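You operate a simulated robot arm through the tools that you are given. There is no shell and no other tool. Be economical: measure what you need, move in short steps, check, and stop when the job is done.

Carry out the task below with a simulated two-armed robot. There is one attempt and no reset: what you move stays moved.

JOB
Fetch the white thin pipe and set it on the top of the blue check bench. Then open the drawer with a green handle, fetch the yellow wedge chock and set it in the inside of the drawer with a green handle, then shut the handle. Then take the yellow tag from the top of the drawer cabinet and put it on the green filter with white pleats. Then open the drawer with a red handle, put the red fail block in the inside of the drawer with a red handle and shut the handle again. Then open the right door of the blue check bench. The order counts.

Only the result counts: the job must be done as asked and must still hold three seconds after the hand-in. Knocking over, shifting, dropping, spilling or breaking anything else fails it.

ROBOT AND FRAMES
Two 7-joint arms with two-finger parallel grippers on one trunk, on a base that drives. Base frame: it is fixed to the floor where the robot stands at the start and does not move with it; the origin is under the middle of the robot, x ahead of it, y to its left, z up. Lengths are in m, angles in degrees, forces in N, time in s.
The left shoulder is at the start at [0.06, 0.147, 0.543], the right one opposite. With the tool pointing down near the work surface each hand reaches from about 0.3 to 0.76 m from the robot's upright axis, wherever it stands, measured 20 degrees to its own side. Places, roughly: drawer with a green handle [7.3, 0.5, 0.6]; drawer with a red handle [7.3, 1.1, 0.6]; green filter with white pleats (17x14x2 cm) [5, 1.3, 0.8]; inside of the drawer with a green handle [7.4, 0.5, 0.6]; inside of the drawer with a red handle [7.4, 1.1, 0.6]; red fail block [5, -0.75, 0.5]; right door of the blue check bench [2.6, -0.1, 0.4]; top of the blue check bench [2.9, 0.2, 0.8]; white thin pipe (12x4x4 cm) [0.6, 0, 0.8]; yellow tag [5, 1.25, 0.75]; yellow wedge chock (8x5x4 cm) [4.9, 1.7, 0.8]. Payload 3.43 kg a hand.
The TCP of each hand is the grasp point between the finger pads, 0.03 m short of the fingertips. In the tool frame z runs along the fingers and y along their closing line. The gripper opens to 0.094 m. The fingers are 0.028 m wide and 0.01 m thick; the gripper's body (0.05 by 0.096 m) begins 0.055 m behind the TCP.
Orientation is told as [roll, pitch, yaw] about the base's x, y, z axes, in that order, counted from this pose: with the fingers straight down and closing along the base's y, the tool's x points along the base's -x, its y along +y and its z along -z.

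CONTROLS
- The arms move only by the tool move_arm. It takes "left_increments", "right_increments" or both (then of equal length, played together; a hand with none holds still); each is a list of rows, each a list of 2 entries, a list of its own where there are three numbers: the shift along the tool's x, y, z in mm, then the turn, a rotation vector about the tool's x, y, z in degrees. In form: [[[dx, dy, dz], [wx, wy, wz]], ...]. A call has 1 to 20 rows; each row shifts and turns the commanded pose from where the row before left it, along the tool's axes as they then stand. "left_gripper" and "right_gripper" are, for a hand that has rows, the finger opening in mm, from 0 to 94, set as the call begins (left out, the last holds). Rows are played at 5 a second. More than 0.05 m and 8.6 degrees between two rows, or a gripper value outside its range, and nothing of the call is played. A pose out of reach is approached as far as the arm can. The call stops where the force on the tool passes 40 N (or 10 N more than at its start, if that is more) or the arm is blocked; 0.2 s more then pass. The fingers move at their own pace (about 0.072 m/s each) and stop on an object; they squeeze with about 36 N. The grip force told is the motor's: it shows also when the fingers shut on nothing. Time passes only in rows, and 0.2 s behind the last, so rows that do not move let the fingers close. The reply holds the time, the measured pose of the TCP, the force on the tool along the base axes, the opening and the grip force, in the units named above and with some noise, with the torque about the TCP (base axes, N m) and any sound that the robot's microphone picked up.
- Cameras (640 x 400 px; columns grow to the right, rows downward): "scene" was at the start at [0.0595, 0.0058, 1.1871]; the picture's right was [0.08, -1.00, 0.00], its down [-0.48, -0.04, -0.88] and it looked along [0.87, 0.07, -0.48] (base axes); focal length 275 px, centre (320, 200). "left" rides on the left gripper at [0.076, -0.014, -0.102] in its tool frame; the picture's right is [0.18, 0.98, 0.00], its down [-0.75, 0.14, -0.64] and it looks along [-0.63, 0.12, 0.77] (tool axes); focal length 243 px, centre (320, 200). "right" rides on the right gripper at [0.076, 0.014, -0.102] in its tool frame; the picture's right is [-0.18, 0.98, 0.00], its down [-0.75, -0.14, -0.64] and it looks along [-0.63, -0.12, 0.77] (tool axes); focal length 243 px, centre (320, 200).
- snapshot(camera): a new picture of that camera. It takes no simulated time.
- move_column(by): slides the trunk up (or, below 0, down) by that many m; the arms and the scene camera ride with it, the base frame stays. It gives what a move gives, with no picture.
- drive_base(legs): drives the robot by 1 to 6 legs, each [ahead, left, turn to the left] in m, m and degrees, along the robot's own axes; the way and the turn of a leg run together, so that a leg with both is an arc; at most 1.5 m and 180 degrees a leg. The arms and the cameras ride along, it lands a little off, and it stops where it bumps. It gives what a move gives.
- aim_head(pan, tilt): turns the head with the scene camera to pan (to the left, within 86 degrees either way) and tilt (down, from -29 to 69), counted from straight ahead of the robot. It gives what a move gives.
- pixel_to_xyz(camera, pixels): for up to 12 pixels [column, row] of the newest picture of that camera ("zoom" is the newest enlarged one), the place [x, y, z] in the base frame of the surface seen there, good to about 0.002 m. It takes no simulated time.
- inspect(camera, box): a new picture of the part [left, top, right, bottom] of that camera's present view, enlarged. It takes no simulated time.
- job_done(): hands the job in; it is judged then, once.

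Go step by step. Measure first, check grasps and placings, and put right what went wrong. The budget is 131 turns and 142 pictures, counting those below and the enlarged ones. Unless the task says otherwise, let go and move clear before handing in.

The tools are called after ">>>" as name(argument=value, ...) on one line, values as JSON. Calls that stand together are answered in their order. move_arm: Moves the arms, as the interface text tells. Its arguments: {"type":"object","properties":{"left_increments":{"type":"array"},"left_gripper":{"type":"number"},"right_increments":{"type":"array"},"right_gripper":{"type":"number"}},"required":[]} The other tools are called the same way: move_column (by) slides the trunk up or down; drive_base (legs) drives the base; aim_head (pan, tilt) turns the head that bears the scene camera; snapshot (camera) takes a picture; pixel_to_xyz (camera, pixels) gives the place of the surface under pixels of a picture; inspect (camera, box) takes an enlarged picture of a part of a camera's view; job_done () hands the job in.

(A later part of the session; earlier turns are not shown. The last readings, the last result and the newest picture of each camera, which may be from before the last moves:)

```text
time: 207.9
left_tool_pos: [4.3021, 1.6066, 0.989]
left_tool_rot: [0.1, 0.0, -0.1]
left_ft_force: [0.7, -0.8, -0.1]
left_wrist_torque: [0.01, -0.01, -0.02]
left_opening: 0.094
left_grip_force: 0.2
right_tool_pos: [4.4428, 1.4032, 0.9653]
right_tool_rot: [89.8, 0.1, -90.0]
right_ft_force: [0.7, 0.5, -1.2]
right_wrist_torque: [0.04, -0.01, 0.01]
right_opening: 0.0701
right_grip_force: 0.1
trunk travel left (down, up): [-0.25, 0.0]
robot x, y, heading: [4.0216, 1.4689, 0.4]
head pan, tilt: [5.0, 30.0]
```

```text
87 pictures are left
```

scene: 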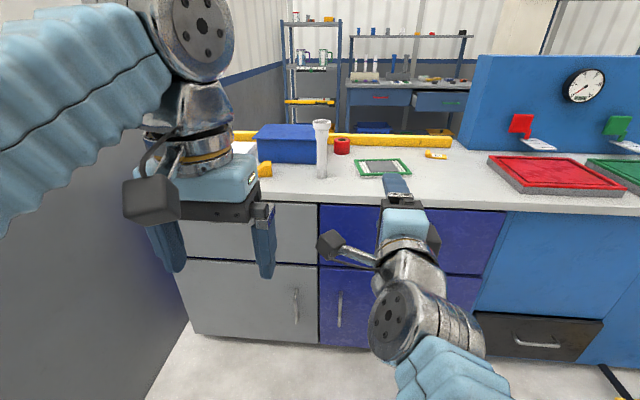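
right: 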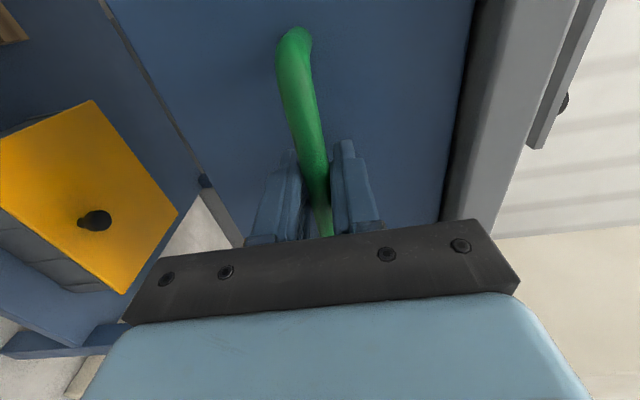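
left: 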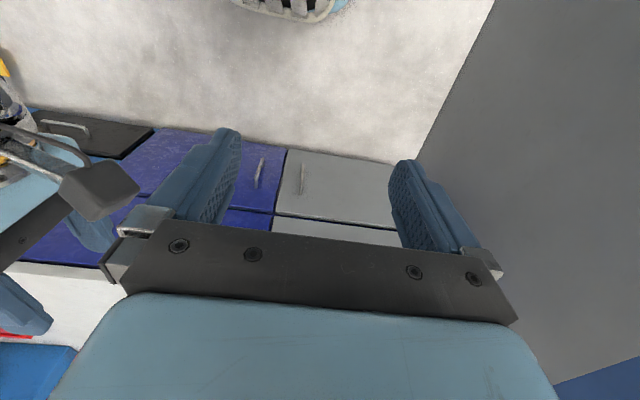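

The wedge shows partly at (265,169) behind the left hand. I'll shift the left hand 0.15 m left to see it.

>>> move_arm(left_increments=[[[0, 50, 0], [0, 0, 0]], [[0, 50, 0], [0, 0, 0]], [[0, 40, 0], [0, 0, 0]], [[0, 0, 0], [0, 0, 0]]])

>>> inspect(camera="scene", box=[180, 110, 340, 210])

```text
time: 208.9
left_tool_pos: [4.303, 1.7484, 0.9882]
left_tool_rot: [0.0, -0.1, -0.1]
left_ft_force: [0.2, 0.1, 0.6]
left_wrist_torque: [-0.03, 0.0, 0.01]
left_opening: 0.0941
left_grip_force: 0.1
right_tool_pos: [4.443, 1.4031, 0.9659]
right_tool_rot: [89.7, 0.1, -89.9]
right_ft_force: [0.3, -0.2, 0.2]
right_wrist_torque: [0.02, -0.01, -0.01]
right_opening: 0.07
right_grip_force: 0.0
trunk travel left (down, up): [-0.25, 0.0]
robot x, y, heading: [4.0215, 1.4684, -0.1]
head pan, tilt: [5.0, 30.0]
```

```text
4.00 times, centred on (260, 160) of scene
```

zoom: 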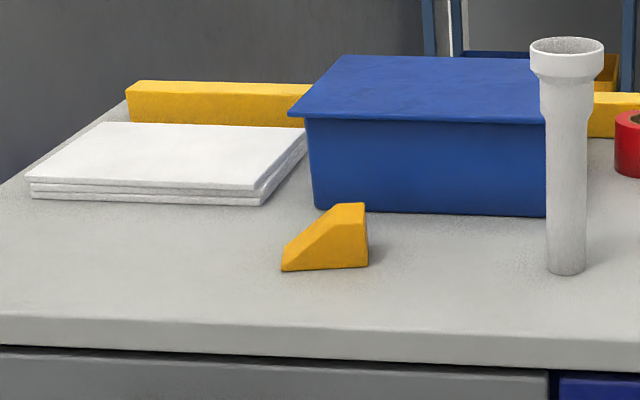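

>>> pixel_to_xyz(camera="zoom", pixels=[[345, 255], [363, 264], [285, 268], [345, 206], [310, 230], [366, 230], [355, 207], [335, 212], [318, 212], [420, 212], [565, 270], [300, 300]])

```text
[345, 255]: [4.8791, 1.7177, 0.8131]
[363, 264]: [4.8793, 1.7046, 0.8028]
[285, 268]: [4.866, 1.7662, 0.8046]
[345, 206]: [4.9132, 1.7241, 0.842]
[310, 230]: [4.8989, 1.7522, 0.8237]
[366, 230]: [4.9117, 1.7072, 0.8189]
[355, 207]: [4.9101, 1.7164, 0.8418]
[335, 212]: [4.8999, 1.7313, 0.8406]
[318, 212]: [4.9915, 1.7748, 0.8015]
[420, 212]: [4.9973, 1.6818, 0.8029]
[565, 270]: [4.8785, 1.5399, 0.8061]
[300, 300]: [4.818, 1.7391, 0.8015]
```

The wedge's grasp point is about (4.900, 1.727), faces turned ~12°, top 0.842. I'll turn the left gripper so it closes across its 5 cm width, then drive 0.34 ahead.

>>> move_arm(left_increments=[[[0, 0, 0], [0, 0, -8.46]], [[0, 0, 0], [0, 0, -8.46]], [[0, 0, 0], [0, 0, -8.46]], [[0, 0, 0], [0, 0, -8.46]], [[0, 0, 0], [0, 0, -8.46]], [[0, 0, 0], [0, 0, -8.46]], [[0, 0, 0], [0, 0, -8.46]], [[0, 0, 0], [0, 0, -8.46]], [[0, 0, 0], [0, 0, -8.46]], [[0, 0, 0], [0, 0, -8.46]], [[0, 0, 0], [0, 0, -8.46]], [[0, 0, 0], [0, 0, -8.46]], [[0, 0, 0], [0, 0, 0]]], left_gripper=94)

>>> drive_base(legs=[[0.34, 0, 0]])

>>> snapshot(camera="scene")

>>> snapshot(camera="left")

```text
time: 211.7
left_tool_pos: [4.3026, 1.7471, 0.9874]
left_tool_rot: [-0.1, -0.1, 101.7]
left_ft_force: [-0.5, -0.7, 0.9]
left_wrist_torque: [0.02, -0.03, 0.03]
left_opening: 0.0941
left_grip_force: 0.1
right_tool_pos: [4.4419, 1.4019, 0.9653]
right_tool_rot: [89.7, 0.1, -90.0]
right_ft_force: [0.3, 0.0, -0.1]
right_wrist_torque: [0.0, 0.01, -0.01]
right_opening: 0.0701
right_grip_force: 0.1
trunk travel left (down, up): [-0.25, 0.0]
robot x, y, heading: [4.0253, 1.4681, -0.2]
head pan, tilt: [5.0, 30.0]
```

```text
time: 213.9
left_tool_pos: [4.6425, 1.7451, 0.9877]
left_tool_rot: [-0.1, 0.0, 101.4]
left_ft_force: [-0.1, 0.1, 0.1]
left_wrist_torque: [0.01, 0.01, 0.0]
left_opening: 0.094
left_grip_force: 0.1
right_tool_pos: [4.7848, 1.4021, 0.965]
right_tool_rot: [89.7, 0.1, -90.0]
right_ft_force: [-0.5, 0.8, 0.4]
right_wrist_torque: [-0.02, 0.0, 0.02]
right_opening: 0.0696
right_grip_force: 0.0
trunk travel left (down, up): [-0.25, 0.0]
robot x, y, heading: [4.3602, 1.4693, -0.3]
head pan, tilt: [5.0, 30.0]
```

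```text
85 pictures are left
```

scene: 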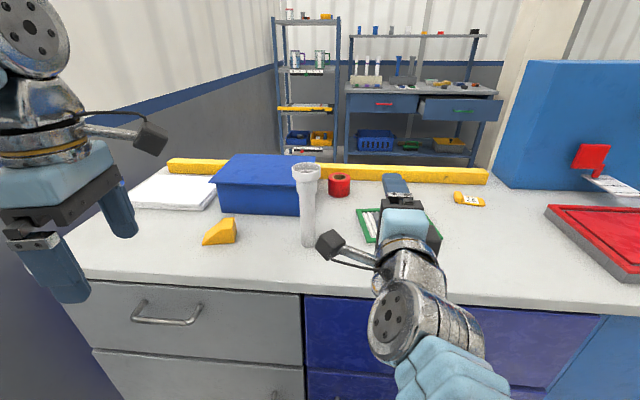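

```text
84 pictures are left
```

left: 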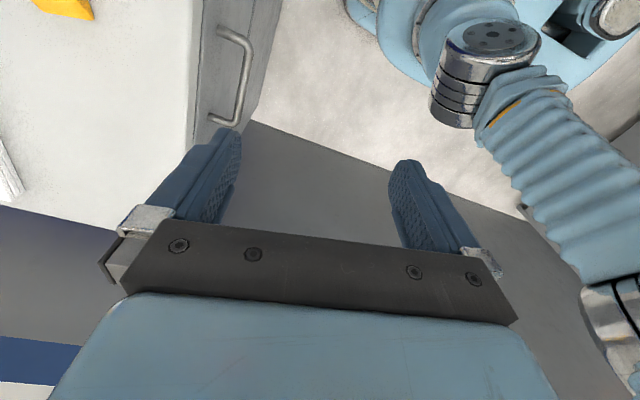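

The wedge is clear at (219,233). I'll re-measure it from this closer view.

>>> inspect(camera="scene", box=[180, 200, 260, 260])

>>> pixel_to_xyz(camera="scene", pixels=[[235, 241], [205, 244], [219, 244], [222, 221], [233, 220], [236, 222], [215, 230], [236, 228]])

```text
6.67 times, centred on (220, 230) of scene
```

zoom: 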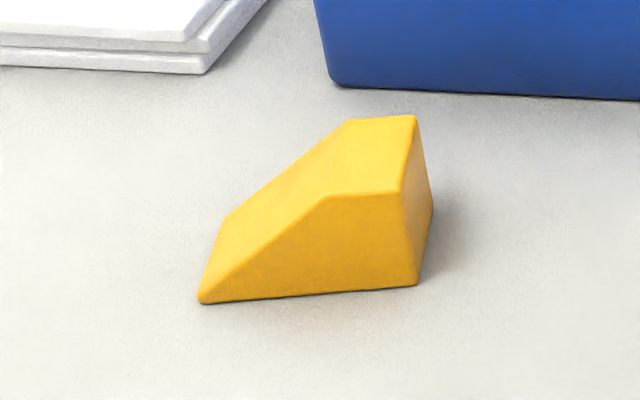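

```text
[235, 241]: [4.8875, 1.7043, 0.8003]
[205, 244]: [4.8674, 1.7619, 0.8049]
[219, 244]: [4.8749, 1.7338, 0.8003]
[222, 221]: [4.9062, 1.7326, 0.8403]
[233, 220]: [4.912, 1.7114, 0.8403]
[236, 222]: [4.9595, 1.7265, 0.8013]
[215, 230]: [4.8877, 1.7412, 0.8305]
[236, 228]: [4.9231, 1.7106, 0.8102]
```

>>> pixel_to_xyz(camera="zoom", pixels=[[408, 124], [394, 186], [330, 192], [350, 128], [372, 157], [410, 280], [210, 295], [228, 222], [425, 210]])

```text
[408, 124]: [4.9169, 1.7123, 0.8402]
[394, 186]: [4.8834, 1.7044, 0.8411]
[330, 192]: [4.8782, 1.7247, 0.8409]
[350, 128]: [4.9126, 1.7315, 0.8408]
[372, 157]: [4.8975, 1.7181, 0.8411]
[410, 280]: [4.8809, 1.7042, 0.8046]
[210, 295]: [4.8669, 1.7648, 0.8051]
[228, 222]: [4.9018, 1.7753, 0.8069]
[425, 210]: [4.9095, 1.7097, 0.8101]
```

The wedge's flat top is centred at about (4.8975, 1.718). I'll lower the left hand above it, then descend.

>>> move_arm(left_increments=[[[0, 0, 48], [0, 0, 0]], [[0, 0, 48], [0, 0, 0]], [[12, -40, 0], [0, 0, 0]], [[12, -41, 0], [0, 0, 0]], [[12, -41, 0], [0, 0, 0]], [[12, -41, 0], [0, 0, 0]], [[12, -41, 0], [0, 0, 0]], [[13, -41, 0], [0, 0, 0]], [[0, 0, 0], [0, 0, -1.5]], [[0, 0, 0], [0, 0, 0]]])

>>> snapshot(camera="left")

>>> snapshot(camera="scene")

```text
time: 216.1
left_tool_pos: [4.8987, 1.7234, 0.8919]
left_tool_rot: [0.0, 0.0, 102.9]
left_ft_force: [0.6, 0.2, 0.9]
left_wrist_torque: [-0.02, 0.02, 0.01]
left_opening: 0.0943
left_grip_force: 0.1
right_tool_pos: [4.7846, 1.4013, 0.9668]
right_tool_rot: [89.7, 0.1, -89.8]
right_ft_force: [0.1, -0.4, 0.3]
right_wrist_torque: [0.0, -0.01, 0.01]
right_opening: 0.0701
right_grip_force: 0.1
trunk travel left (down, up): [-0.25, 0.0]
robot x, y, heading: [4.3621, 1.468, 0.0]
head pan, tilt: [5.0, 30.0]
```

```text
82 pictures are left
```

left: 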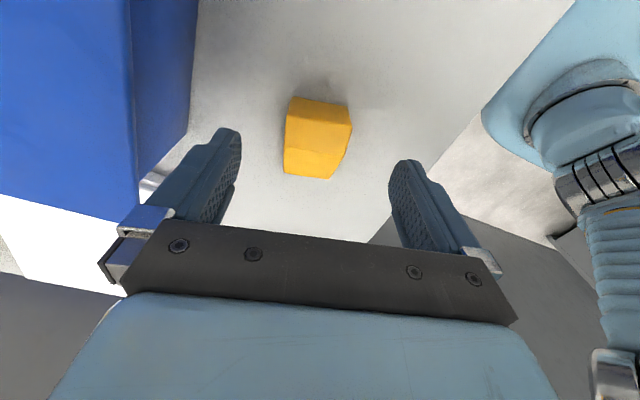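

```text
81 pictures are left
```

scene: 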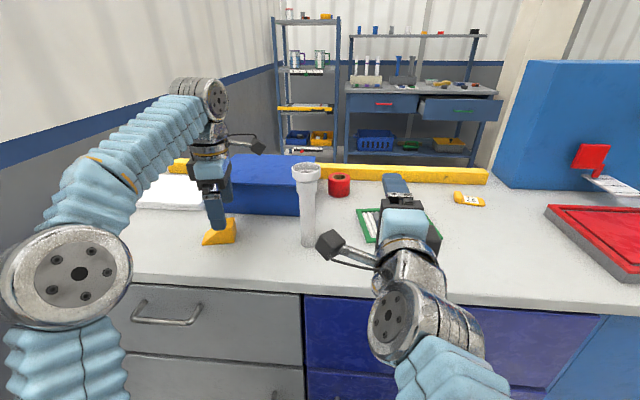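

Positioned well over the wedge, with clearance to the blue box. I'll descend 55 mm and close.

>>> move_arm(left_increments=[[[0, 0, 20], [0, 0, 0]], [[0, 0, 20], [0, 0, 0]], [[0, 0, 15], [0, 0, 0]], [[0, 0, 0], [0, 0, 0]]])

>>> move_arm(left_increments=[[[0, 0, 0], [0, 0, 0]], [[0, 0, 0], [0, 0, 0]], [[0, 0, 0], [0, 0, 0]], [[0, 0, 0], [0, 0, 0]], [[0, 0, 0], [0, 0, 0]]], left_gripper=0)

>>> move_arm(left_increments=[[[0, 0, -25], [0, 0, 0]], [[0, 0, -25], [0, 0, 0]], [[0, 30, -25], [0, 0, 0]], [[0, 40, -20], [0, 0, 0]], [[-10, 45, 0], [0, 0, 0]], [[-10, 45, 0], [0, 0, 0]], [[-10, 45, 0], [0, 0, 0]], [[0, 30, -10], [0, 0, 0]]])

>>> snapshot(camera="left")

```text
time: 217.1
left_tool_pos: [4.8999, 1.7241, 0.8389]
left_tool_rot: [-0.1, 0.0, 102.9]
left_ft_force: [-0.3, -0.5, 0.7]
left_wrist_torque: [0.02, -0.06, -0.02]
left_opening: 0.0941
left_grip_force: 0.1
right_tool_pos: [4.7836, 1.4022, 0.9653]
right_tool_rot: [89.7, 0.1, -89.9]
right_ft_force: [0.7, -0.1, -0.5]
right_wrist_torque: [0.03, -0.01, -0.01]
right_opening: 0.0701
right_grip_force: 0.1
trunk travel left (down, up): [-0.25, 0.0]
robot x, y, heading: [4.3623, 1.4699, -0.2]
head pan, tilt: [5.0, 30.0]
```

```text
time: 218.3
left_tool_pos: [4.8987, 1.722, 0.8375]
left_tool_rot: [0.0, 0.0, 102.9]
left_ft_force: [-0.2, -0.1, 0.3]
left_wrist_torque: [-0.04, -0.01, 0.01]
left_opening: 0.0489
left_grip_force: 35.7
right_tool_pos: [4.7852, 1.4018, 0.9656]
right_tool_rot: [89.7, 0.1, -89.9]
right_ft_force: [-0.5, 0.6, 0.2]
right_wrist_torque: [0.01, -0.03, 0.0]
right_opening: 0.0703
right_grip_force: 0.1
trunk travel left (down, up): [-0.25, 0.0]
robot x, y, heading: [4.3653, 1.4675, -0.2]
head pan, tilt: [5.0, 30.0]
```

```text
time: 220.1
left_tool_pos: [4.6625, 1.6979, 0.9419]
left_tool_rot: [-0.1, 0.1, 102.9]
left_ft_force: [0.1, 0.7, -1.7]
left_wrist_torque: [0.0, 0.02, -0.01]
left_opening: 0.0488
left_grip_force: 36.3
right_tool_pos: [4.7854, 1.4022, 0.9661]
right_tool_rot: [89.7, 0.1, -89.9]
right_ft_force: [-0.5, 0.3, -0.1]
right_wrist_torque: [0.01, -0.01, -0.02]
right_opening: 0.0698
right_grip_force: 0.1
trunk travel left (down, up): [-0.25, 0.0]
robot x, y, heading: [4.3632, 1.4684, -0.2]
head pan, tilt: [5.0, 30.0]
```

```text
80 pictures are left
```

left: 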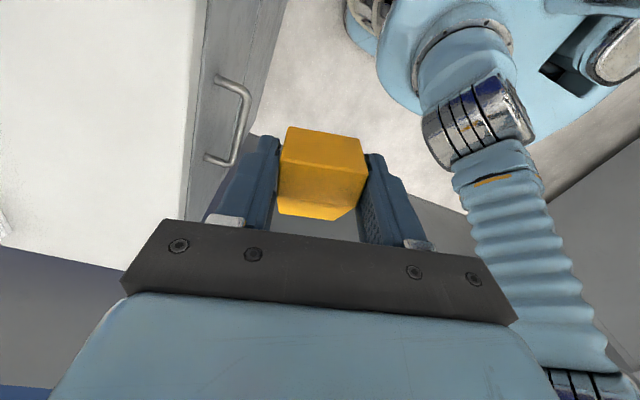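

The wedge is held (opening 49 mm). I'll drive back around to the green drawer.

>>> drive_base(legs=[[-0.5, 0, 0.2], [0, -1.5, 0], [0, -1.5, 0], [0, -0.85, 0], [1.3, 0, 0], [0.95, 0, 0]])

>>> drive_base(legs=[[0, 1.5, 0], [0, 1.22, 0]])

>>> snapshot(camera="scene")

```text
time: 251.9
left_tool_pos: [6.4028, -2.153, 0.9425]
left_tool_rot: [-0.1, 0.0, 103.6]
left_ft_force: [-0.1, -0.6, -1.3]
left_wrist_torque: [-0.01, 0.0, 0.0]
left_opening: 0.0489
left_grip_force: 36.3
right_tool_pos: [6.5256, -2.4518, 0.9672]
right_tool_rot: [89.7, 0.1, -89.3]
right_ft_force: [-1.3, 0.8, 1.2]
right_wrist_torque: [0.01, -0.01, -0.05]
right_opening: 0.0698
right_grip_force: 0.1
trunk travel left (down, up): [-0.25, 0.0]
robot x, y, heading: [6.1057, -2.3896, 0.5]
head pan, tilt: [5.0, 30.0]
```

```text
time: 265.2
left_tool_pos: [6.4157, 0.5641, 0.943]
left_tool_rot: [-0.1, 0.0, 102.6]
left_ft_force: [-0.3, 0.6, -0.2]
left_wrist_torque: [-0.02, -0.01, 0.0]
left_opening: 0.0485
left_grip_force: 35.8
right_tool_pos: [6.535, 0.2649, 0.9648]
right_tool_rot: [89.7, 0.1, -90.2]
right_ft_force: [0.6, -0.2, -0.2]
right_wrist_torque: [-0.02, -0.02, 0.01]
right_opening: 0.0701
right_grip_force: 0.1
trunk travel left (down, up): [-0.25, 0.0]
robot x, y, heading: [6.1179, 0.3349, -0.2]
head pan, tilt: [5.0, 30.0]
```

```text
79 pictures are left
```

scene: 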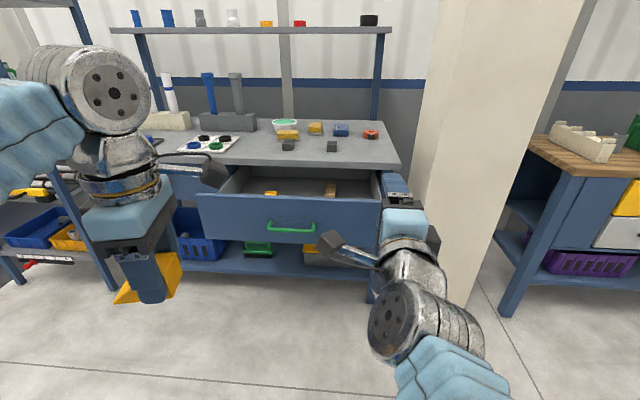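

The drawer is still open. I'll measure its interior and the items in it.

>>> inspect(camera="scene", box=[190, 150, 400, 260])

>>> pixel_to_xyz(camera="scene", pixels=[[270, 194], [330, 190], [300, 186], [250, 185], [220, 193], [290, 196], [350, 187], [365, 192], [240, 170], [360, 175], [300, 176], [310, 198]])

```text
3.05 times, centred on (295, 205) of scene
```

zoom: 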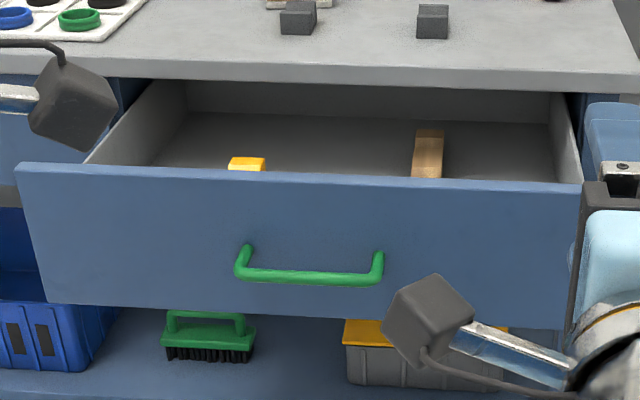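

```text
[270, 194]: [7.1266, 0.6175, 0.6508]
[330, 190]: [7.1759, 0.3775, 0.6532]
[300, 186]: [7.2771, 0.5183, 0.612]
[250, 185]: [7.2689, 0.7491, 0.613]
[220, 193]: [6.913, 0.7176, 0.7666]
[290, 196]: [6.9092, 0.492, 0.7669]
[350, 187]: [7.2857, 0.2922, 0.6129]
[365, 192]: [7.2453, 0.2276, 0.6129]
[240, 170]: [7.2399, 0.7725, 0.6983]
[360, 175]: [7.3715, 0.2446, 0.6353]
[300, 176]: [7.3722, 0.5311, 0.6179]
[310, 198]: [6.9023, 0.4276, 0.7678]
```

Interior: floor z≈0.612, y 0.22–0.76, front panel top 0.767 at x≈6.90; items sit at (7.13,0.62) and (7.18,0.38). I'll drive in 0.34 and bring the wedge above about (6.99, 0.50).

>>> drive_base(legs=[[0.34, 0, 0]])

>>> move_arm(left_increments=[[[10, -40, 0], [0, 0, 0]], [[20, -45, 0], [0, 0, 0]], [[20, -45, 0], [0, 0, 0]], [[20, -45, 10], [0, 0, 0]], [[15, -40, 20], [0, 0, 0]], [[0, 0, 0], [0, 0, 0]]])

>>> snapshot(camera="left")

>>> snapshot(camera="scene")

```text
time: 267.4
left_tool_pos: [6.757, 0.5631, 0.9408]
left_tool_rot: [-0.1, 0.0, 102.8]
left_ft_force: [0.1, -0.1, -0.8]
left_wrist_torque: [-0.01, -0.04, -0.01]
left_opening: 0.0487
left_grip_force: 36.0
right_tool_pos: [6.8788, 0.2649, 0.9657]
right_tool_rot: [89.7, 0.1, -90.0]
right_ft_force: [-0.1, 0.2, 0.2]
right_wrist_torque: [-0.03, -0.03, 0.02]
right_opening: 0.0699
right_grip_force: 0.1
trunk travel left (down, up): [-0.25, 0.0]
robot x, y, heading: [6.4558, 0.3298, -0.1]
head pan, tilt: [5.0, 30.0]
```

```text
refused: row 4 steps farther than a row can; nothing moved
```

```text
77 pictures are left
```

left: 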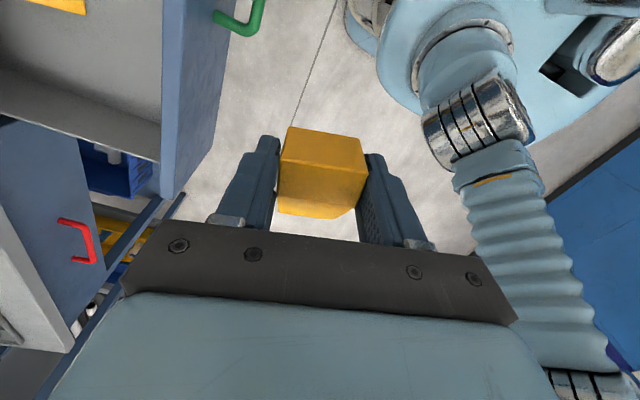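

```text
76 pictures are left
```

scene: 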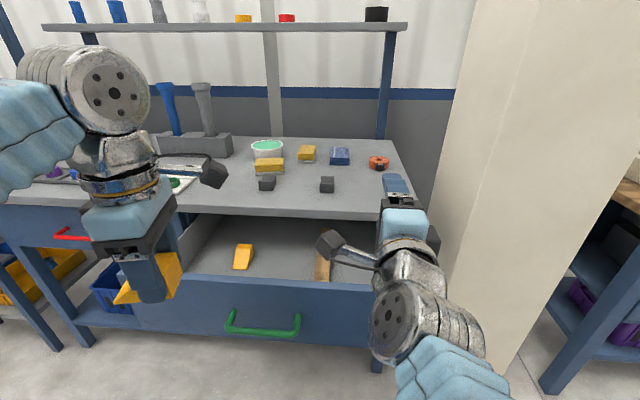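

>>> pixel_to_xyz(camera="scene", pixels=[[236, 268], [250, 268], [243, 246], [253, 250], [322, 282], [315, 265], [280, 262], [280, 272], [300, 278], [280, 225]])

>>> move_arm(left_increments=[[[23, -43, 0], [0, 0, 0]], [[23, -43, 0], [0, 0, 0]], [[23, -43, 0], [0, 0, 0]], [[23, -43, 0], [0, 0, 0]], [[25, -40, 0], [0, 0, 0]], [[0, 0, 30], [0, 0, 0]], [[0, 0, 30], [0, 0, 0]], [[0, 0, 0], [0, 0, 0]]])

>>> snapshot(camera="left")

>>> snapshot(camera="scene")

```text
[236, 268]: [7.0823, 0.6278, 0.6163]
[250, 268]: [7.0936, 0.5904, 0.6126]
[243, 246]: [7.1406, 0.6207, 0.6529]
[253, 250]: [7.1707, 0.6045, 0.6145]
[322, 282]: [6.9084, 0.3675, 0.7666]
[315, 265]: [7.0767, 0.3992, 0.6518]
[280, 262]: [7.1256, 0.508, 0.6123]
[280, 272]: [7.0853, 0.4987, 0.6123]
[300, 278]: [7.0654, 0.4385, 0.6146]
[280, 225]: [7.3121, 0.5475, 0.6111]
```

```text
time: 269.2
left_tool_pos: [6.9908, 0.4965, 0.883]
left_tool_rot: [-0.2, 0.0, 102.8]
left_ft_force: [-0.1, -0.6, -1.6]
left_wrist_torque: [0.02, -0.01, 0.03]
left_opening: 0.0488
left_grip_force: 35.7
left hand out of reach, approached as far as the arm can: row 5
right_tool_pos: [6.8788, 0.2657, 0.9644]
right_tool_rot: [89.7, 0.1, -90.0]
right_ft_force: [-0.3, -0.2, 1.0]
right_wrist_torque: [0.0, 0.02, 0.0]
right_opening: 0.0701
right_grip_force: 0.0
trunk travel left (down, up): [-0.25, 0.0]
robot x, y, heading: [6.4608, 0.3354, -0.1]
head pan, tilt: [5.0, 30.0]
```

```text
75 pictures are left
```

left: 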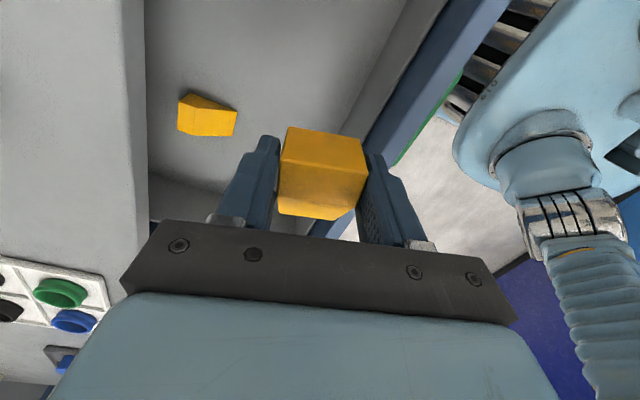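

```text
74 pictures are left
```

scene: 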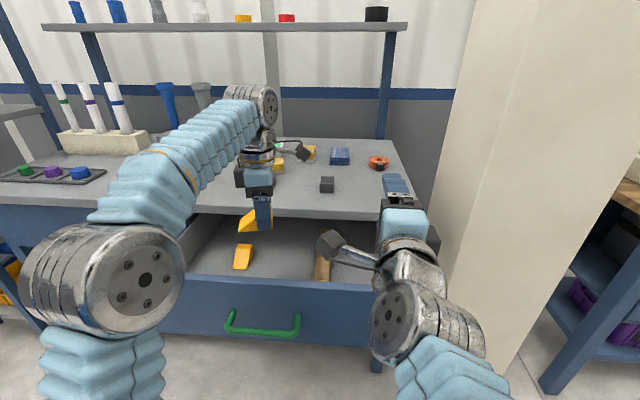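

>>> pixel_to_xyz(camera="scene", pixels=[[145, 280], [100, 275], [160, 330], [170, 170], [195, 190], [230, 140], [262, 100], [150, 195], [260, 180]])

```text
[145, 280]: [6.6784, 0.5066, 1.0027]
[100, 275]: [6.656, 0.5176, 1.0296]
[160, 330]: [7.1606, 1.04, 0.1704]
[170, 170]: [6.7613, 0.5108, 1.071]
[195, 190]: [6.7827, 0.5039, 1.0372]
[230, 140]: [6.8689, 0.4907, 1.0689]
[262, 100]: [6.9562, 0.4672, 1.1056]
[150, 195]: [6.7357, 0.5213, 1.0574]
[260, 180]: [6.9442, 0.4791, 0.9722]
```

The elbow sits at z≈1.0, so the forearm should clear the front panel. I'll descend in steps to z≈0.70 and check.

>>> move_arm(left_increments=[[[0, 0, 40], [0, 0, 0]], [[0, 0, 40], [0, 0, 0]], [[0, 0, 40], [0, 0, 0]], [[0, 0, 40], [0, 0, 0]], [[0, 0, 20], [0, 0, 0]], [[0, 0, 0], [0, 0, 0]]])

>>> snapshot(camera="scene")

>>> snapshot(camera="left")

```text
time: 270.6
left_tool_pos: [6.9904, 0.4963, 0.7025]
left_tool_rot: [-0.1, 0.0, 102.9]
left_ft_force: [-0.1, 0.5, -0.4]
left_wrist_torque: [-0.03, -0.02, 0.01]
left_opening: 0.049
left_grip_force: 36.0
right_tool_pos: [6.88, 0.2644, 0.9656]
right_tool_rot: [89.7, 0.1, -90.0]
right_ft_force: [0.6, -0.5, 0.1]
right_wrist_torque: [0.01, 0.01, 0.02]
right_opening: 0.0698
right_grip_force: 0.1
trunk travel left (down, up): [-0.25, 0.0]
robot x, y, heading: [6.4595, 0.3325, -0.1]
head pan, tilt: [5.0, 30.0]
```

```text
73 pictures are left
```

scene: 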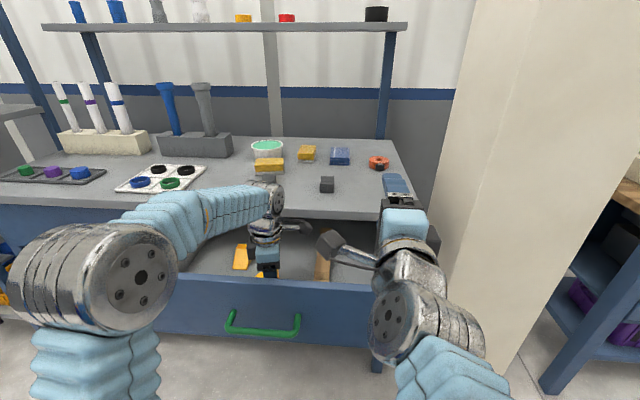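

```text
72 pictures are left
```

left: 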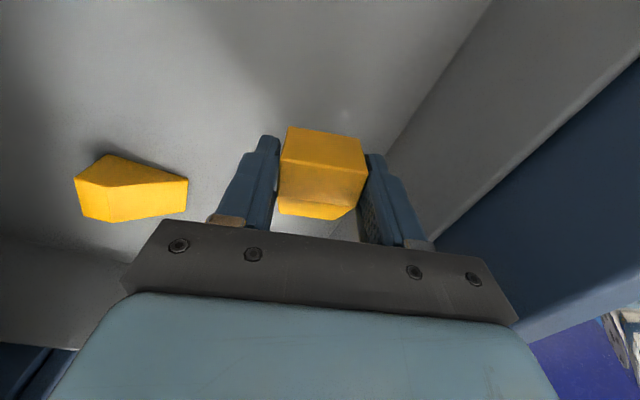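

The forearm stays clear. I'll lower to z≈0.651 and release.

>>> move_arm(left_increments=[[[0, 0, 30], [0, 0, 0]], [[0, 0, 15], [0, 0, 0]], [[0, 0, 5], [0, 0, 0]], [[0, 0, 0], [0, 0, 0]]])

>>> move_arm(left_increments=[[[0, 0, 0], [0, 0, 0]], [[0, 0, 0], [0, 0, 0]], [[0, 0, 0], [0, 0, 0]]], left_gripper=75)

>>> move_arm(left_increments=[[[0, 0, -30], [0, 0, 0]], [[0, 0, -40], [0, 0, 0]], [[0, 0, -40], [0, 0, 0]], [[0, 0, -40], [0, 0, 0]], [[0, 0, -40], [0, 0, 0]], [[0, 40, -20], [0, 0, 0]], [[0, 45, -20], [0, 0, 0]], [[0, 45, 0], [0, 0, 0]], [[0, 45, 0], [0, 0, 0]]])

>>> snapshot(camera="scene")

```text
time: 271.6
left_tool_pos: [6.9909, 0.4961, 0.6522]
left_tool_rot: [-0.1, -0.1, 102.8]
left_ft_force: [-0.3, 0.8, -1.0]
left_wrist_torque: [0.02, 0.0, 0.02]
left_opening: 0.0487
left_grip_force: 35.8
right_tool_pos: [6.8791, 0.2635, 0.9653]
right_tool_rot: [89.7, 0.1, -90.0]
right_ft_force: [0.1, 0.6, 0.7]
right_wrist_torque: [0.02, 0.01, 0.01]
right_opening: 0.0701
right_grip_force: 0.1
trunk travel left (down, up): [-0.25, 0.0]
robot x, y, heading: [6.4543, 0.3306, 0.1]
head pan, tilt: [5.0, 30.0]
```

```text
time: 272.4
left_tool_pos: [6.9901, 0.4965, 0.6519]
left_tool_rot: [-0.2, 0.0, 102.8]
left_ft_force: [0.9, 0.3, 0.3]
left_wrist_torque: [0.04, 0.0, 0.04]
left_opening: 0.0749
left_grip_force: 0.1
right_tool_pos: [6.8785, 0.2653, 0.9656]
right_tool_rot: [89.6, 0.0, -90.0]
right_ft_force: [0.4, -1.0, 0.2]
right_wrist_torque: [0.0, 0.0, 0.01]
right_opening: 0.0699
right_grip_force: 0.1
trunk travel left (down, up): [-0.25, 0.0]
robot x, y, heading: [6.4569, 0.3302, -0.1]
head pan, tilt: [5.0, 30.0]
```

```text
time: 274.4
left_tool_pos: [6.8202, 0.455, 0.8806]
left_tool_rot: [-0.1, 0.0, 102.8]
left_ft_force: [-0.4, 0.0, 0.3]
left_wrist_torque: [0.02, 0.02, -0.04]
left_opening: 0.0749
left_grip_force: 0.1
right_tool_pos: [6.8793, 0.264, 0.9655]
right_tool_rot: [89.7, 0.1, -90.0]
right_ft_force: [0.3, 0.0, -0.4]
right_wrist_torque: [0.0, -0.01, -0.01]
right_opening: 0.0698
right_grip_force: 0.1
trunk travel left (down, up): [-0.25, 0.0]
robot x, y, heading: [6.457, 0.3348, -0.2]
head pan, tilt: [5.0, 30.0]
```

```text
71 pictures are left
```

scene: 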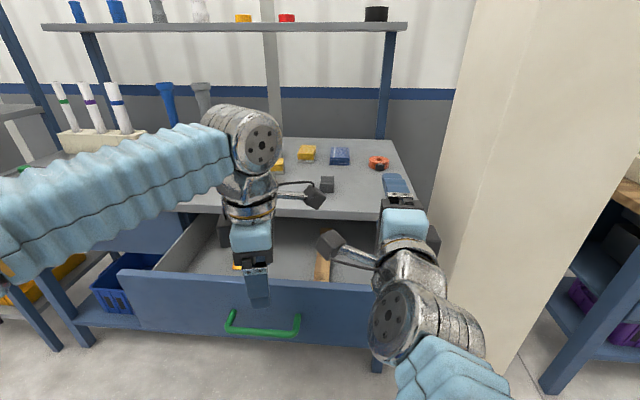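

Let me back away, swing the left hand aside, then extend and lower the right hand with closed fingers to push the drawer shut.

>>> drive_base(legs=[[-0.4, 0, 0]])

>>> snapshot(camera="scene")

>>> move_arm(left_increments=[[[-45, 0, 0], [0, 0, 0]], [[-45, 0, 0], [0, 0, 0]], [[-45, 0, 0], [0, 0, 0]], [[0, 0, 0], [0, 0, 0]], [[0, 0, 0], [0, 0, 0]], [[0, 0, 0], [0, 0, 0]], [[0, 0, 0], [0, 0, 0]], [[0, 0, 0], [0, 0, 0]], [[0, 0, 0], [0, 0, 0]], [[0, 0, 0], [0, 0, 0]]], right_increments=[[[0, 0, 40], [0, 0, 0]], [[0, 0, 40], [0, 0, 0]], [[0, 0, 40], [0, 0, 0]], [[0, -40, 0], [0, 0, 0]], [[0, -40, 0], [0, 0, 0]], [[0, -40, 0], [0, 0, 0]], [[0, -40, 0], [0, 0, 0]], [[0, -40, 0], [0, 0, 0]], [[0, -40, 0], [0, 0, 0]], [[0, 0, 0], [0, 0, 0]]], right_gripper=0)

```text
time: 276.9
left_tool_pos: [6.4255, 0.4575, 0.8827]
left_tool_rot: [-0.1, 0.0, 102.6]
left_ft_force: [0.0, -0.2, 0.1]
left_wrist_torque: [-0.02, -0.02, 0.03]
left_opening: 0.075
left_grip_force: 0.0
right_tool_pos: [6.4839, 0.2654, 0.9672]
right_tool_rot: [89.7, 0.1, -90.1]
right_ft_force: [0.2, 0.4, 0.1]
right_wrist_torque: [0.01, 0.01, 0.0]
right_opening: 0.0697
right_grip_force: 0.0
trunk travel left (down, up): [-0.25, 0.0]
robot x, y, heading: [6.0601, 0.334, -0.3]
head pan, tilt: [5.0, 30.0]
```

```text
70 pictures are left
```

scene: 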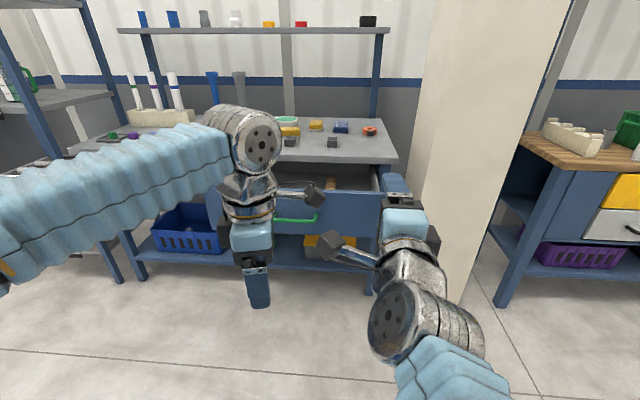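

```text
time: 279.1
left_tool_pos: [6.3972, 0.5884, 0.8823]
left_tool_rot: [-0.1, 0.0, 102.6]
left_ft_force: [0.5, -0.1, -0.2]
left_wrist_torque: [0.03, 0.0, 0.01]
left_opening: 0.0749
left_grip_force: 0.1
right_tool_pos: [6.6027, 0.2668, 0.7235]
right_tool_rot: [89.7, 0.1, -90.2]
right_ft_force: [-0.4, -0.2, 0.2]
right_wrist_torque: [-0.01, 0.01, -0.03]
right_opening: 0.0003
right_grip_force: 33.4
trunk travel left (down, up): [-0.25, 0.0]
robot x, y, heading: [6.0659, 0.3338, -0.5]
head pan, tilt: [5.0, 30.0]
```

Right hand is ready at z 0.7235. I'll line up at y≈0.487 and check the drawer contents.

>>> drive_base(legs=[[0, 0.22, 0.4]])

>>> aim_head(pan=0, tilt=25)

>>> snapshot(camera="scene")

```text
time: 280.8
left_tool_pos: [6.396, 0.8119, 0.8815]
left_tool_rot: [-0.1, 0.0, 103.1]
left_ft_force: [0.4, 0.2, -0.4]
left_wrist_torque: [0.01, 0.0, 0.0]
left_opening: 0.0749
left_grip_force: 0.1
right_tool_pos: [6.6033, 0.4915, 0.7254]
right_tool_rot: [89.7, 0.1, -89.9]
right_ft_force: [0.3, 0.8, 0.3]
right_wrist_torque: [0.03, 0.01, -0.01]
right_opening: 0.0
right_grip_force: 33.5
trunk travel left (down, up): [-0.25, 0.0]
robot x, y, heading: [6.062, 0.5577, -0.1]
head pan, tilt: [5.0, 30.0]
```

```text
time: 281.4
left_tool_pos: [6.3959, 0.813, 0.8822]
left_tool_rot: [-0.1, 0.0, 103.1]
left_ft_force: [0.2, -0.1, -0.2]
left_wrist_torque: [0.0, 0.01, -0.03]
left_opening: 0.0751
left_grip_force: 0.1
right_tool_pos: [6.6039, 0.4918, 0.7254]
right_tool_rot: [89.7, 0.1, -89.8]
right_ft_force: [-0.2, 0.4, -0.6]
right_wrist_torque: [0.0, 0.01, 0.01]
right_opening: 0.0002
right_grip_force: 32.7
trunk travel left (down, up): [-0.25, 0.0]
robot x, y, heading: [6.0621, 0.555, 0.0]
head pan, tilt: [0.0, 25.0]
```

```text
69 pictures are left
```

scene: 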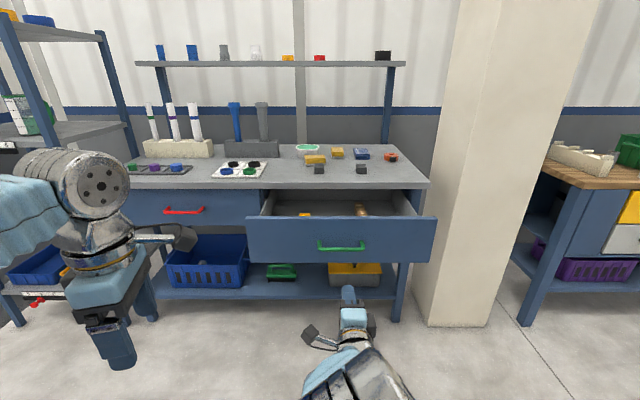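

The drawer is unchanged, with the wedge hidden behind the panel. I'll push it shut with the base.

>>> drive_base(legs=[[0.25, 0, 0], [0.24, 0, 0]])

>>> snapshot(camera="scene")

```text
time: 284.6
left_tool_pos: [6.8873, 0.8121, 0.8818]
left_tool_rot: [-0.1, 0.0, 103.0]
left_ft_force: [-0.3, -0.5, 0.3]
left_wrist_torque: [-0.01, -0.01, 0.01]
left_opening: 0.075
left_grip_force: 0.2
right_tool_pos: [7.0947, 0.4904, 0.7241]
right_tool_rot: [89.7, 0.1, -89.8]
right_ft_force: [0.5, 0.2, -0.2]
right_wrist_torque: [-0.01, -0.04, -0.02]
right_opening: 0.0
right_grip_force: 33.0
trunk travel left (down, up): [-0.25, 0.0]
robot x, y, heading: [6.5542, 0.5568, 0.1]
head pan, tilt: [0.0, 25.0]
```

```text
68 pictures are left
```

scene: 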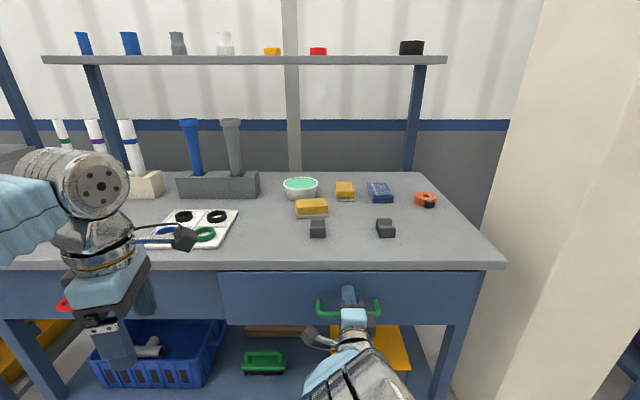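

Nearly shut: the tip is at about 7.125. I'll push the last bit with the arm until contact force shows.

>>> move_arm(right_increments=[[[0, 0, 10], [0, 0, 0]], [[0, 0, 8], [0, 0, 0]], [[0, 0, 4], [0, 0, 0]], [[0, 0, 4], [0, 0, 0]], [[0, 0, 4], [0, 0, 0]], [[0, 0, 4], [0, 0, 0]]])

>>> pixel_to_xyz(camera="scene", pixels=[[280, 290], [420, 290], [180, 290], [320, 310]])

>>> snapshot(camera="scene")

>>> pixel_to_xyz(camera="scene", pixels=[[280, 290], [420, 290], [180, 290], [320, 310]])

```text
time: 285.8
left_tool_pos: [6.8849, 0.8118, 0.8825]
left_tool_rot: [-0.2, 0.0, 102.8]
left_ft_force: [0.0, 0.6, 0.1]
left_wrist_torque: [0.02, 0.0, 0.01]
left_opening: 0.075
left_grip_force: 0.1
right_tool_pos: [7.1181, 0.4909, 0.7236]
right_tool_rot: [89.6, 0.1, -89.8]
right_ft_force: [-23.0, -1.4, 8.6]
right_wrist_torque: [-0.18, -0.31, -0.33]
right_opening: 0.0
right_grip_force: 32.8
trunk travel left (down, up): [-0.25, 0.0]
robot x, y, heading: [6.5548, 0.5558, -0.1]
head pan, tilt: [0.0, 25.0]
stopped in row 5 (right hand): the force on the tool passed its limit at 48 N (the readings are from after the stop); the commanded pose is now the measured one
```

```text
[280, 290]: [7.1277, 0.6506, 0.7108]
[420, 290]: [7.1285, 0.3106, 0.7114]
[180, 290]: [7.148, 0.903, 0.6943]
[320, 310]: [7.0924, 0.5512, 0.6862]
```

```text
67 pictures are left
```

scene: 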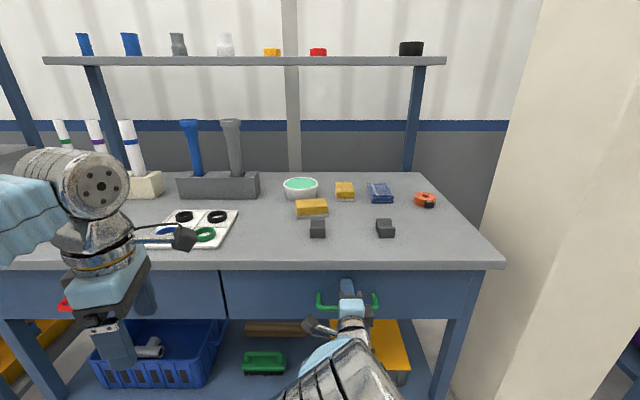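

```text
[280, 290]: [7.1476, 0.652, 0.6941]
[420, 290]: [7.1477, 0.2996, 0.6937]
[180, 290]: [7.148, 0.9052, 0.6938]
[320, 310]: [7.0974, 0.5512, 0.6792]
```

The green drawer is flush (7.1477, same as its neighbour). Next comes the tag; I'll back away, raise the right hand and roll it 90° so it closes sideways.

>>> drive_base(legs=[[-0.45, 0, 0]])

>>> move_arm(right_increments=[[[0, 40, 0], [0, 0, 0]], [[0, 40, 0], [0, 0, 0]], [[0, 40, 0], [0, 0, 0]], [[0, 40, 0], [0, 0, 0]], [[0, 40, -20], [0, 0, 0]], [[0, 40, -30], [0, 0, 0]], [[0, 0, 0], [0, 0, 8.2]], [[0, 0, 0], [0, 0, 8.2]], [[0, 0, 0], [0, 0, 8.2]], [[0, 0, 0], [0, 0, 8.2]], [[0, 0, 0], [0, 0, 8.2]], [[0, 0, 0], [0, 0, 8.2]], [[0, 0, 0], [0, 0, 8.2]], [[0, 0, 0], [0, 0, 8.2]], [[0, 0, 0], [0, 0, 8.2]], [[0, 0, 0], [0, 0, 8.2]], [[0, 0, 0], [0, 0, 8]], [[0, 0, 0], [0, 0, 0]]], right_gripper=60)

>>> snapshot(camera="scene")

```text
time: 288.5
left_tool_pos: [6.4374, 0.8124, 0.8816]
left_tool_rot: [-0.1, 0.0, 102.9]
left_ft_force: [-0.6, 0.2, 0.0]
left_wrist_torque: [0.01, -0.04, 0.01]
left_opening: 0.0751
left_grip_force: 0.1
right_tool_pos: [6.6705, 0.4923, 0.722]
right_tool_rot: [89.3, 0.1, -89.8]
right_ft_force: [-0.2, -0.4, -0.5]
right_wrist_torque: [-0.01, -0.01, 0.0]
right_opening: 0.0
right_grip_force: 33.0
trunk travel left (down, up): [-0.25, 0.0]
robot x, y, heading: [6.1052, 0.556, 0.1]
head pan, tilt: [0.0, 25.0]
```

```text
time: 292.3
left_tool_pos: [6.4376, 0.8118, 0.8822]
left_tool_rot: [-0.2, 0.0, 103.0]
left_ft_force: [1.6, 0.7, 0.6]
left_wrist_torque: [-0.01, 0.0, -0.04]
left_opening: 0.0749
left_grip_force: 0.1
right_tool_pos: [6.6228, 0.4915, 0.9642]
right_tool_rot: [-18.8, 89.4, 161.3]
right_ft_force: [0.3, -0.2, 0.0]
right_wrist_torque: [-0.01, -0.03, -0.02]
right_opening: 0.0599
right_grip_force: 0.1
trunk travel left (down, up): [-0.25, 0.0]
robot x, y, heading: [6.1042, 0.5556, -0.2]
head pan, tilt: [0.0, 25.0]
```

```text
66 pictures are left
```

scene: 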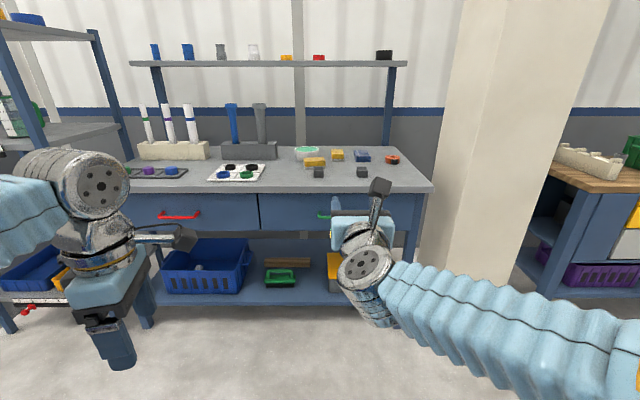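

The roll worked, with the camera now on top. I'll pitch the hand down 40° and drive around to the front of the cabinet.

>>> move_arm(right_increments=[[[0, 0, 0], [0, -8, 0]], [[0, 0, 0], [0, -8, 0]], [[0, 0, 0], [0, -8, 0]], [[0, 0, 0], [0, -8, 0]], [[0, 0, 0], [0, -8, 0]], [[0, 0, 0], [0, 0, 0]]])

>>> drive_base(legs=[[0, -1.5, 0], [0, -1.43, 0], [-1.3, 0, 0], [-0.95, 0, 0], [0, 1.5, 0], [0, 1.2, 0]])

>>> aim_head(pan=0, tilt=28)

>>> snapshot(camera="scene")

```text
time: 293.7
left_tool_pos: [6.4364, 0.8132, 0.8813]
left_tool_rot: [-0.1, 0.1, 103.0]
left_ft_force: [0.0, 0.3, 1.1]
left_wrist_torque: [-0.02, 0.0, -0.01]
left_opening: 0.0749
left_grip_force: 0.0
right_tool_pos: [6.6221, 0.4912, 0.9631]
right_tool_rot: [-0.1, 49.4, -179.9]
right_ft_force: [0.1, 0.0, -0.3]
right_wrist_torque: [0.02, 0.02, 0.02]
right_opening: 0.06
right_grip_force: 0.0
trunk travel left (down, up): [-0.25, 0.0]
robot x, y, heading: [6.1023, 0.555, 0.1]
head pan, tilt: [0.0, 25.0]
```

```text
time: 331.3
left_tool_pos: [4.1639, 0.563, 0.8825]
left_tool_rot: [-0.1, -0.1, 103.1]
left_ft_force: [0.1, 0.2, 0.1]
left_wrist_torque: [0.04, -0.03, 0.01]
left_opening: 0.0752
left_grip_force: 0.1
right_tool_pos: [4.3514, 0.2433, 0.9634]
right_tool_rot: [-0.2, 49.4, -179.9]
right_ft_force: [-0.7, 0.7, -0.1]
right_wrist_torque: [-0.02, 0.0, -0.01]
right_opening: 0.06
right_grip_force: 0.0
trunk travel left (down, up): [-0.25, 0.0]
robot x, y, heading: [3.8323, 0.3072, 0.1]
head pan, tilt: [0.0, 25.0]
```

```text
time: 331.9
left_tool_pos: [4.1635, 0.5635, 0.8817]
left_tool_rot: [-0.1, 0.1, 103.1]
left_ft_force: [0.1, 0.0, 0.8]
left_wrist_torque: [-0.01, 0.01, -0.01]
left_opening: 0.0749
left_grip_force: 0.1
right_tool_pos: [4.3516, 0.2422, 0.9632]
right_tool_rot: [-0.2, 49.3, -179.8]
right_ft_force: [0.0, 0.4, -0.1]
right_wrist_torque: [-0.02, 0.0, 0.0]
right_opening: 0.0597
right_grip_force: 0.0
trunk travel left (down, up): [-0.25, 0.0]
robot x, y, heading: [3.8301, 0.3076, -0.2]
head pan, tilt: [0.0, 28.0]
```

```text
65 pictures are left
```

scene: 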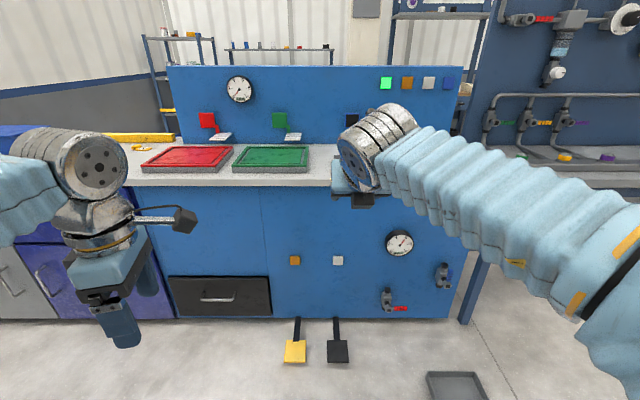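

I'm at y≈0.31; pedals at (295,350) stay right of the target. I'll go on left to y≈1.19 and ahead 0.35.

>>> drive_base(legs=[[0, 0.88, 0], [0.35, 0, 0]])

>>> snapshot(camera="scene")

>>> snapshot(camera="right")

```text
time: 338.4
left_tool_pos: [4.5075, 1.4462, 0.8818]
left_tool_rot: [-0.1, 0.1, 103.5]
left_ft_force: [-0.5, 0.3, 0.1]
left_wrist_torque: [-0.02, -0.02, 0.0]
left_opening: 0.0747
left_grip_force: 0.1
right_tool_pos: [4.6967, 1.1283, 0.9638]
right_tool_rot: [-0.2, 49.4, -179.5]
right_ft_force: [-1.2, -0.3, 0.6]
right_wrist_torque: [0.0, 0.0, 0.01]
right_opening: 0.0603
right_grip_force: 0.0
trunk travel left (down, up): [-0.25, 0.0]
robot x, y, heading: [4.1795, 1.189, 0.3]
head pan, tilt: [0.0, 28.0]
```

```text
64 pictures are left
```

scene: 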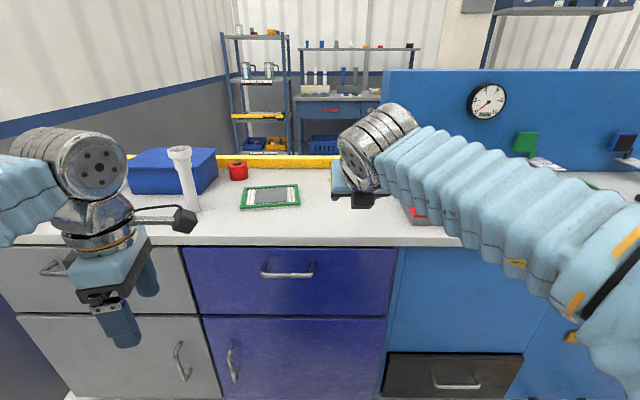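

```text
63 pictures are left
```

right: 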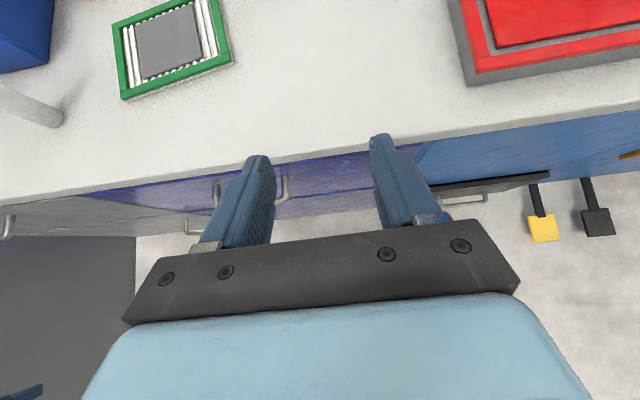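

The tag is hidden behind the right forearm. I'll move the right hand 0.15 m to the right to see it.

>>> move_arm(right_increments=[[[0, 48, 0], [0, 0, 0]], [[0, 48, 0], [0, 0, 0]], [[0, 48, 0], [0, 0, 0]], [[0, 0, 0], [0, -7.5, 0]], [[0, 0, 0], [0, -7.5, 0]], [[0, 0, 0], [0, 0, 0]]], right_gripper=50)

>>> inspect(camera="scene", box=[220, 140, 420, 265])

```text
time: 339.8
left_tool_pos: [4.5079, 1.4458, 0.8817]
left_tool_rot: [-0.1, 0.0, 103.5]
left_ft_force: [0.4, 0.1, 0.1]
left_wrist_torque: [0.0, 0.0, 0.0]
left_opening: 0.0751
left_grip_force: 0.1
right_tool_pos: [4.6987, 0.9839, 0.9625]
right_tool_rot: [-0.2, 34.3, -179.4]
right_ft_force: [0.3, -0.8, -0.3]
right_wrist_torque: [0.0, 0.0, 0.01]
right_opening: 0.0499
right_grip_force: 0.1
trunk travel left (down, up): [-0.25, 0.0]
robot x, y, heading: [4.1763, 1.186, 0.7]
head pan, tilt: [0.0, 28.0]
```

```text
3.20 times, centred on (320, 202) of scene
```

zoom: 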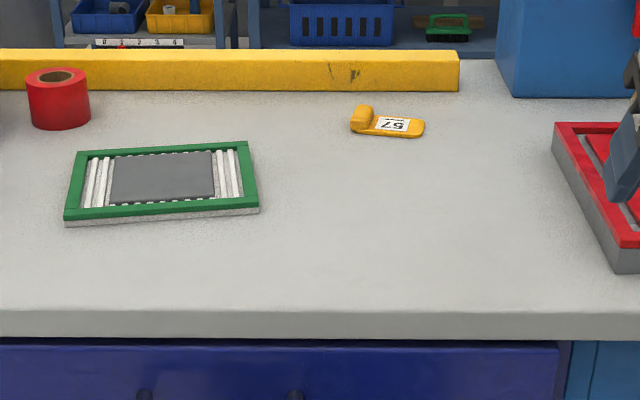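

>>> inspect(camera="scene", box=[320, 165, 360, 190])

>>> pixel_to_xyz(camera="zoom", pixels=[[130, 130], [200, 130], [170, 90], [120, 195], [190, 195], [250, 180], [350, 220], [440, 150], [480, 230], [330, 260], [500, 180], [240, 120]])

```text
16.00 times, centred on (340, 178) of scene
```

zoom: 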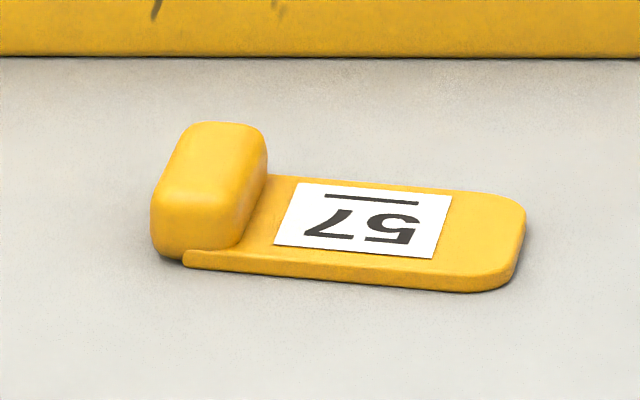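

```text
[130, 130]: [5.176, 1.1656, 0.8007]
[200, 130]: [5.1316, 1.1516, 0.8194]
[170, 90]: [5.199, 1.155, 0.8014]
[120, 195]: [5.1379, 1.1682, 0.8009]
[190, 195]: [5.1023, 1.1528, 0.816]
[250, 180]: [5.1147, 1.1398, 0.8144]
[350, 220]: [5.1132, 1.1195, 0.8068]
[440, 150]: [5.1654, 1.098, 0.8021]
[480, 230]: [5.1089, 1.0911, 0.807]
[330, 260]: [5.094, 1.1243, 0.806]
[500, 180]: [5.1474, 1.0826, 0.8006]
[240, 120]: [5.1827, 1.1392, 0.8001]
```

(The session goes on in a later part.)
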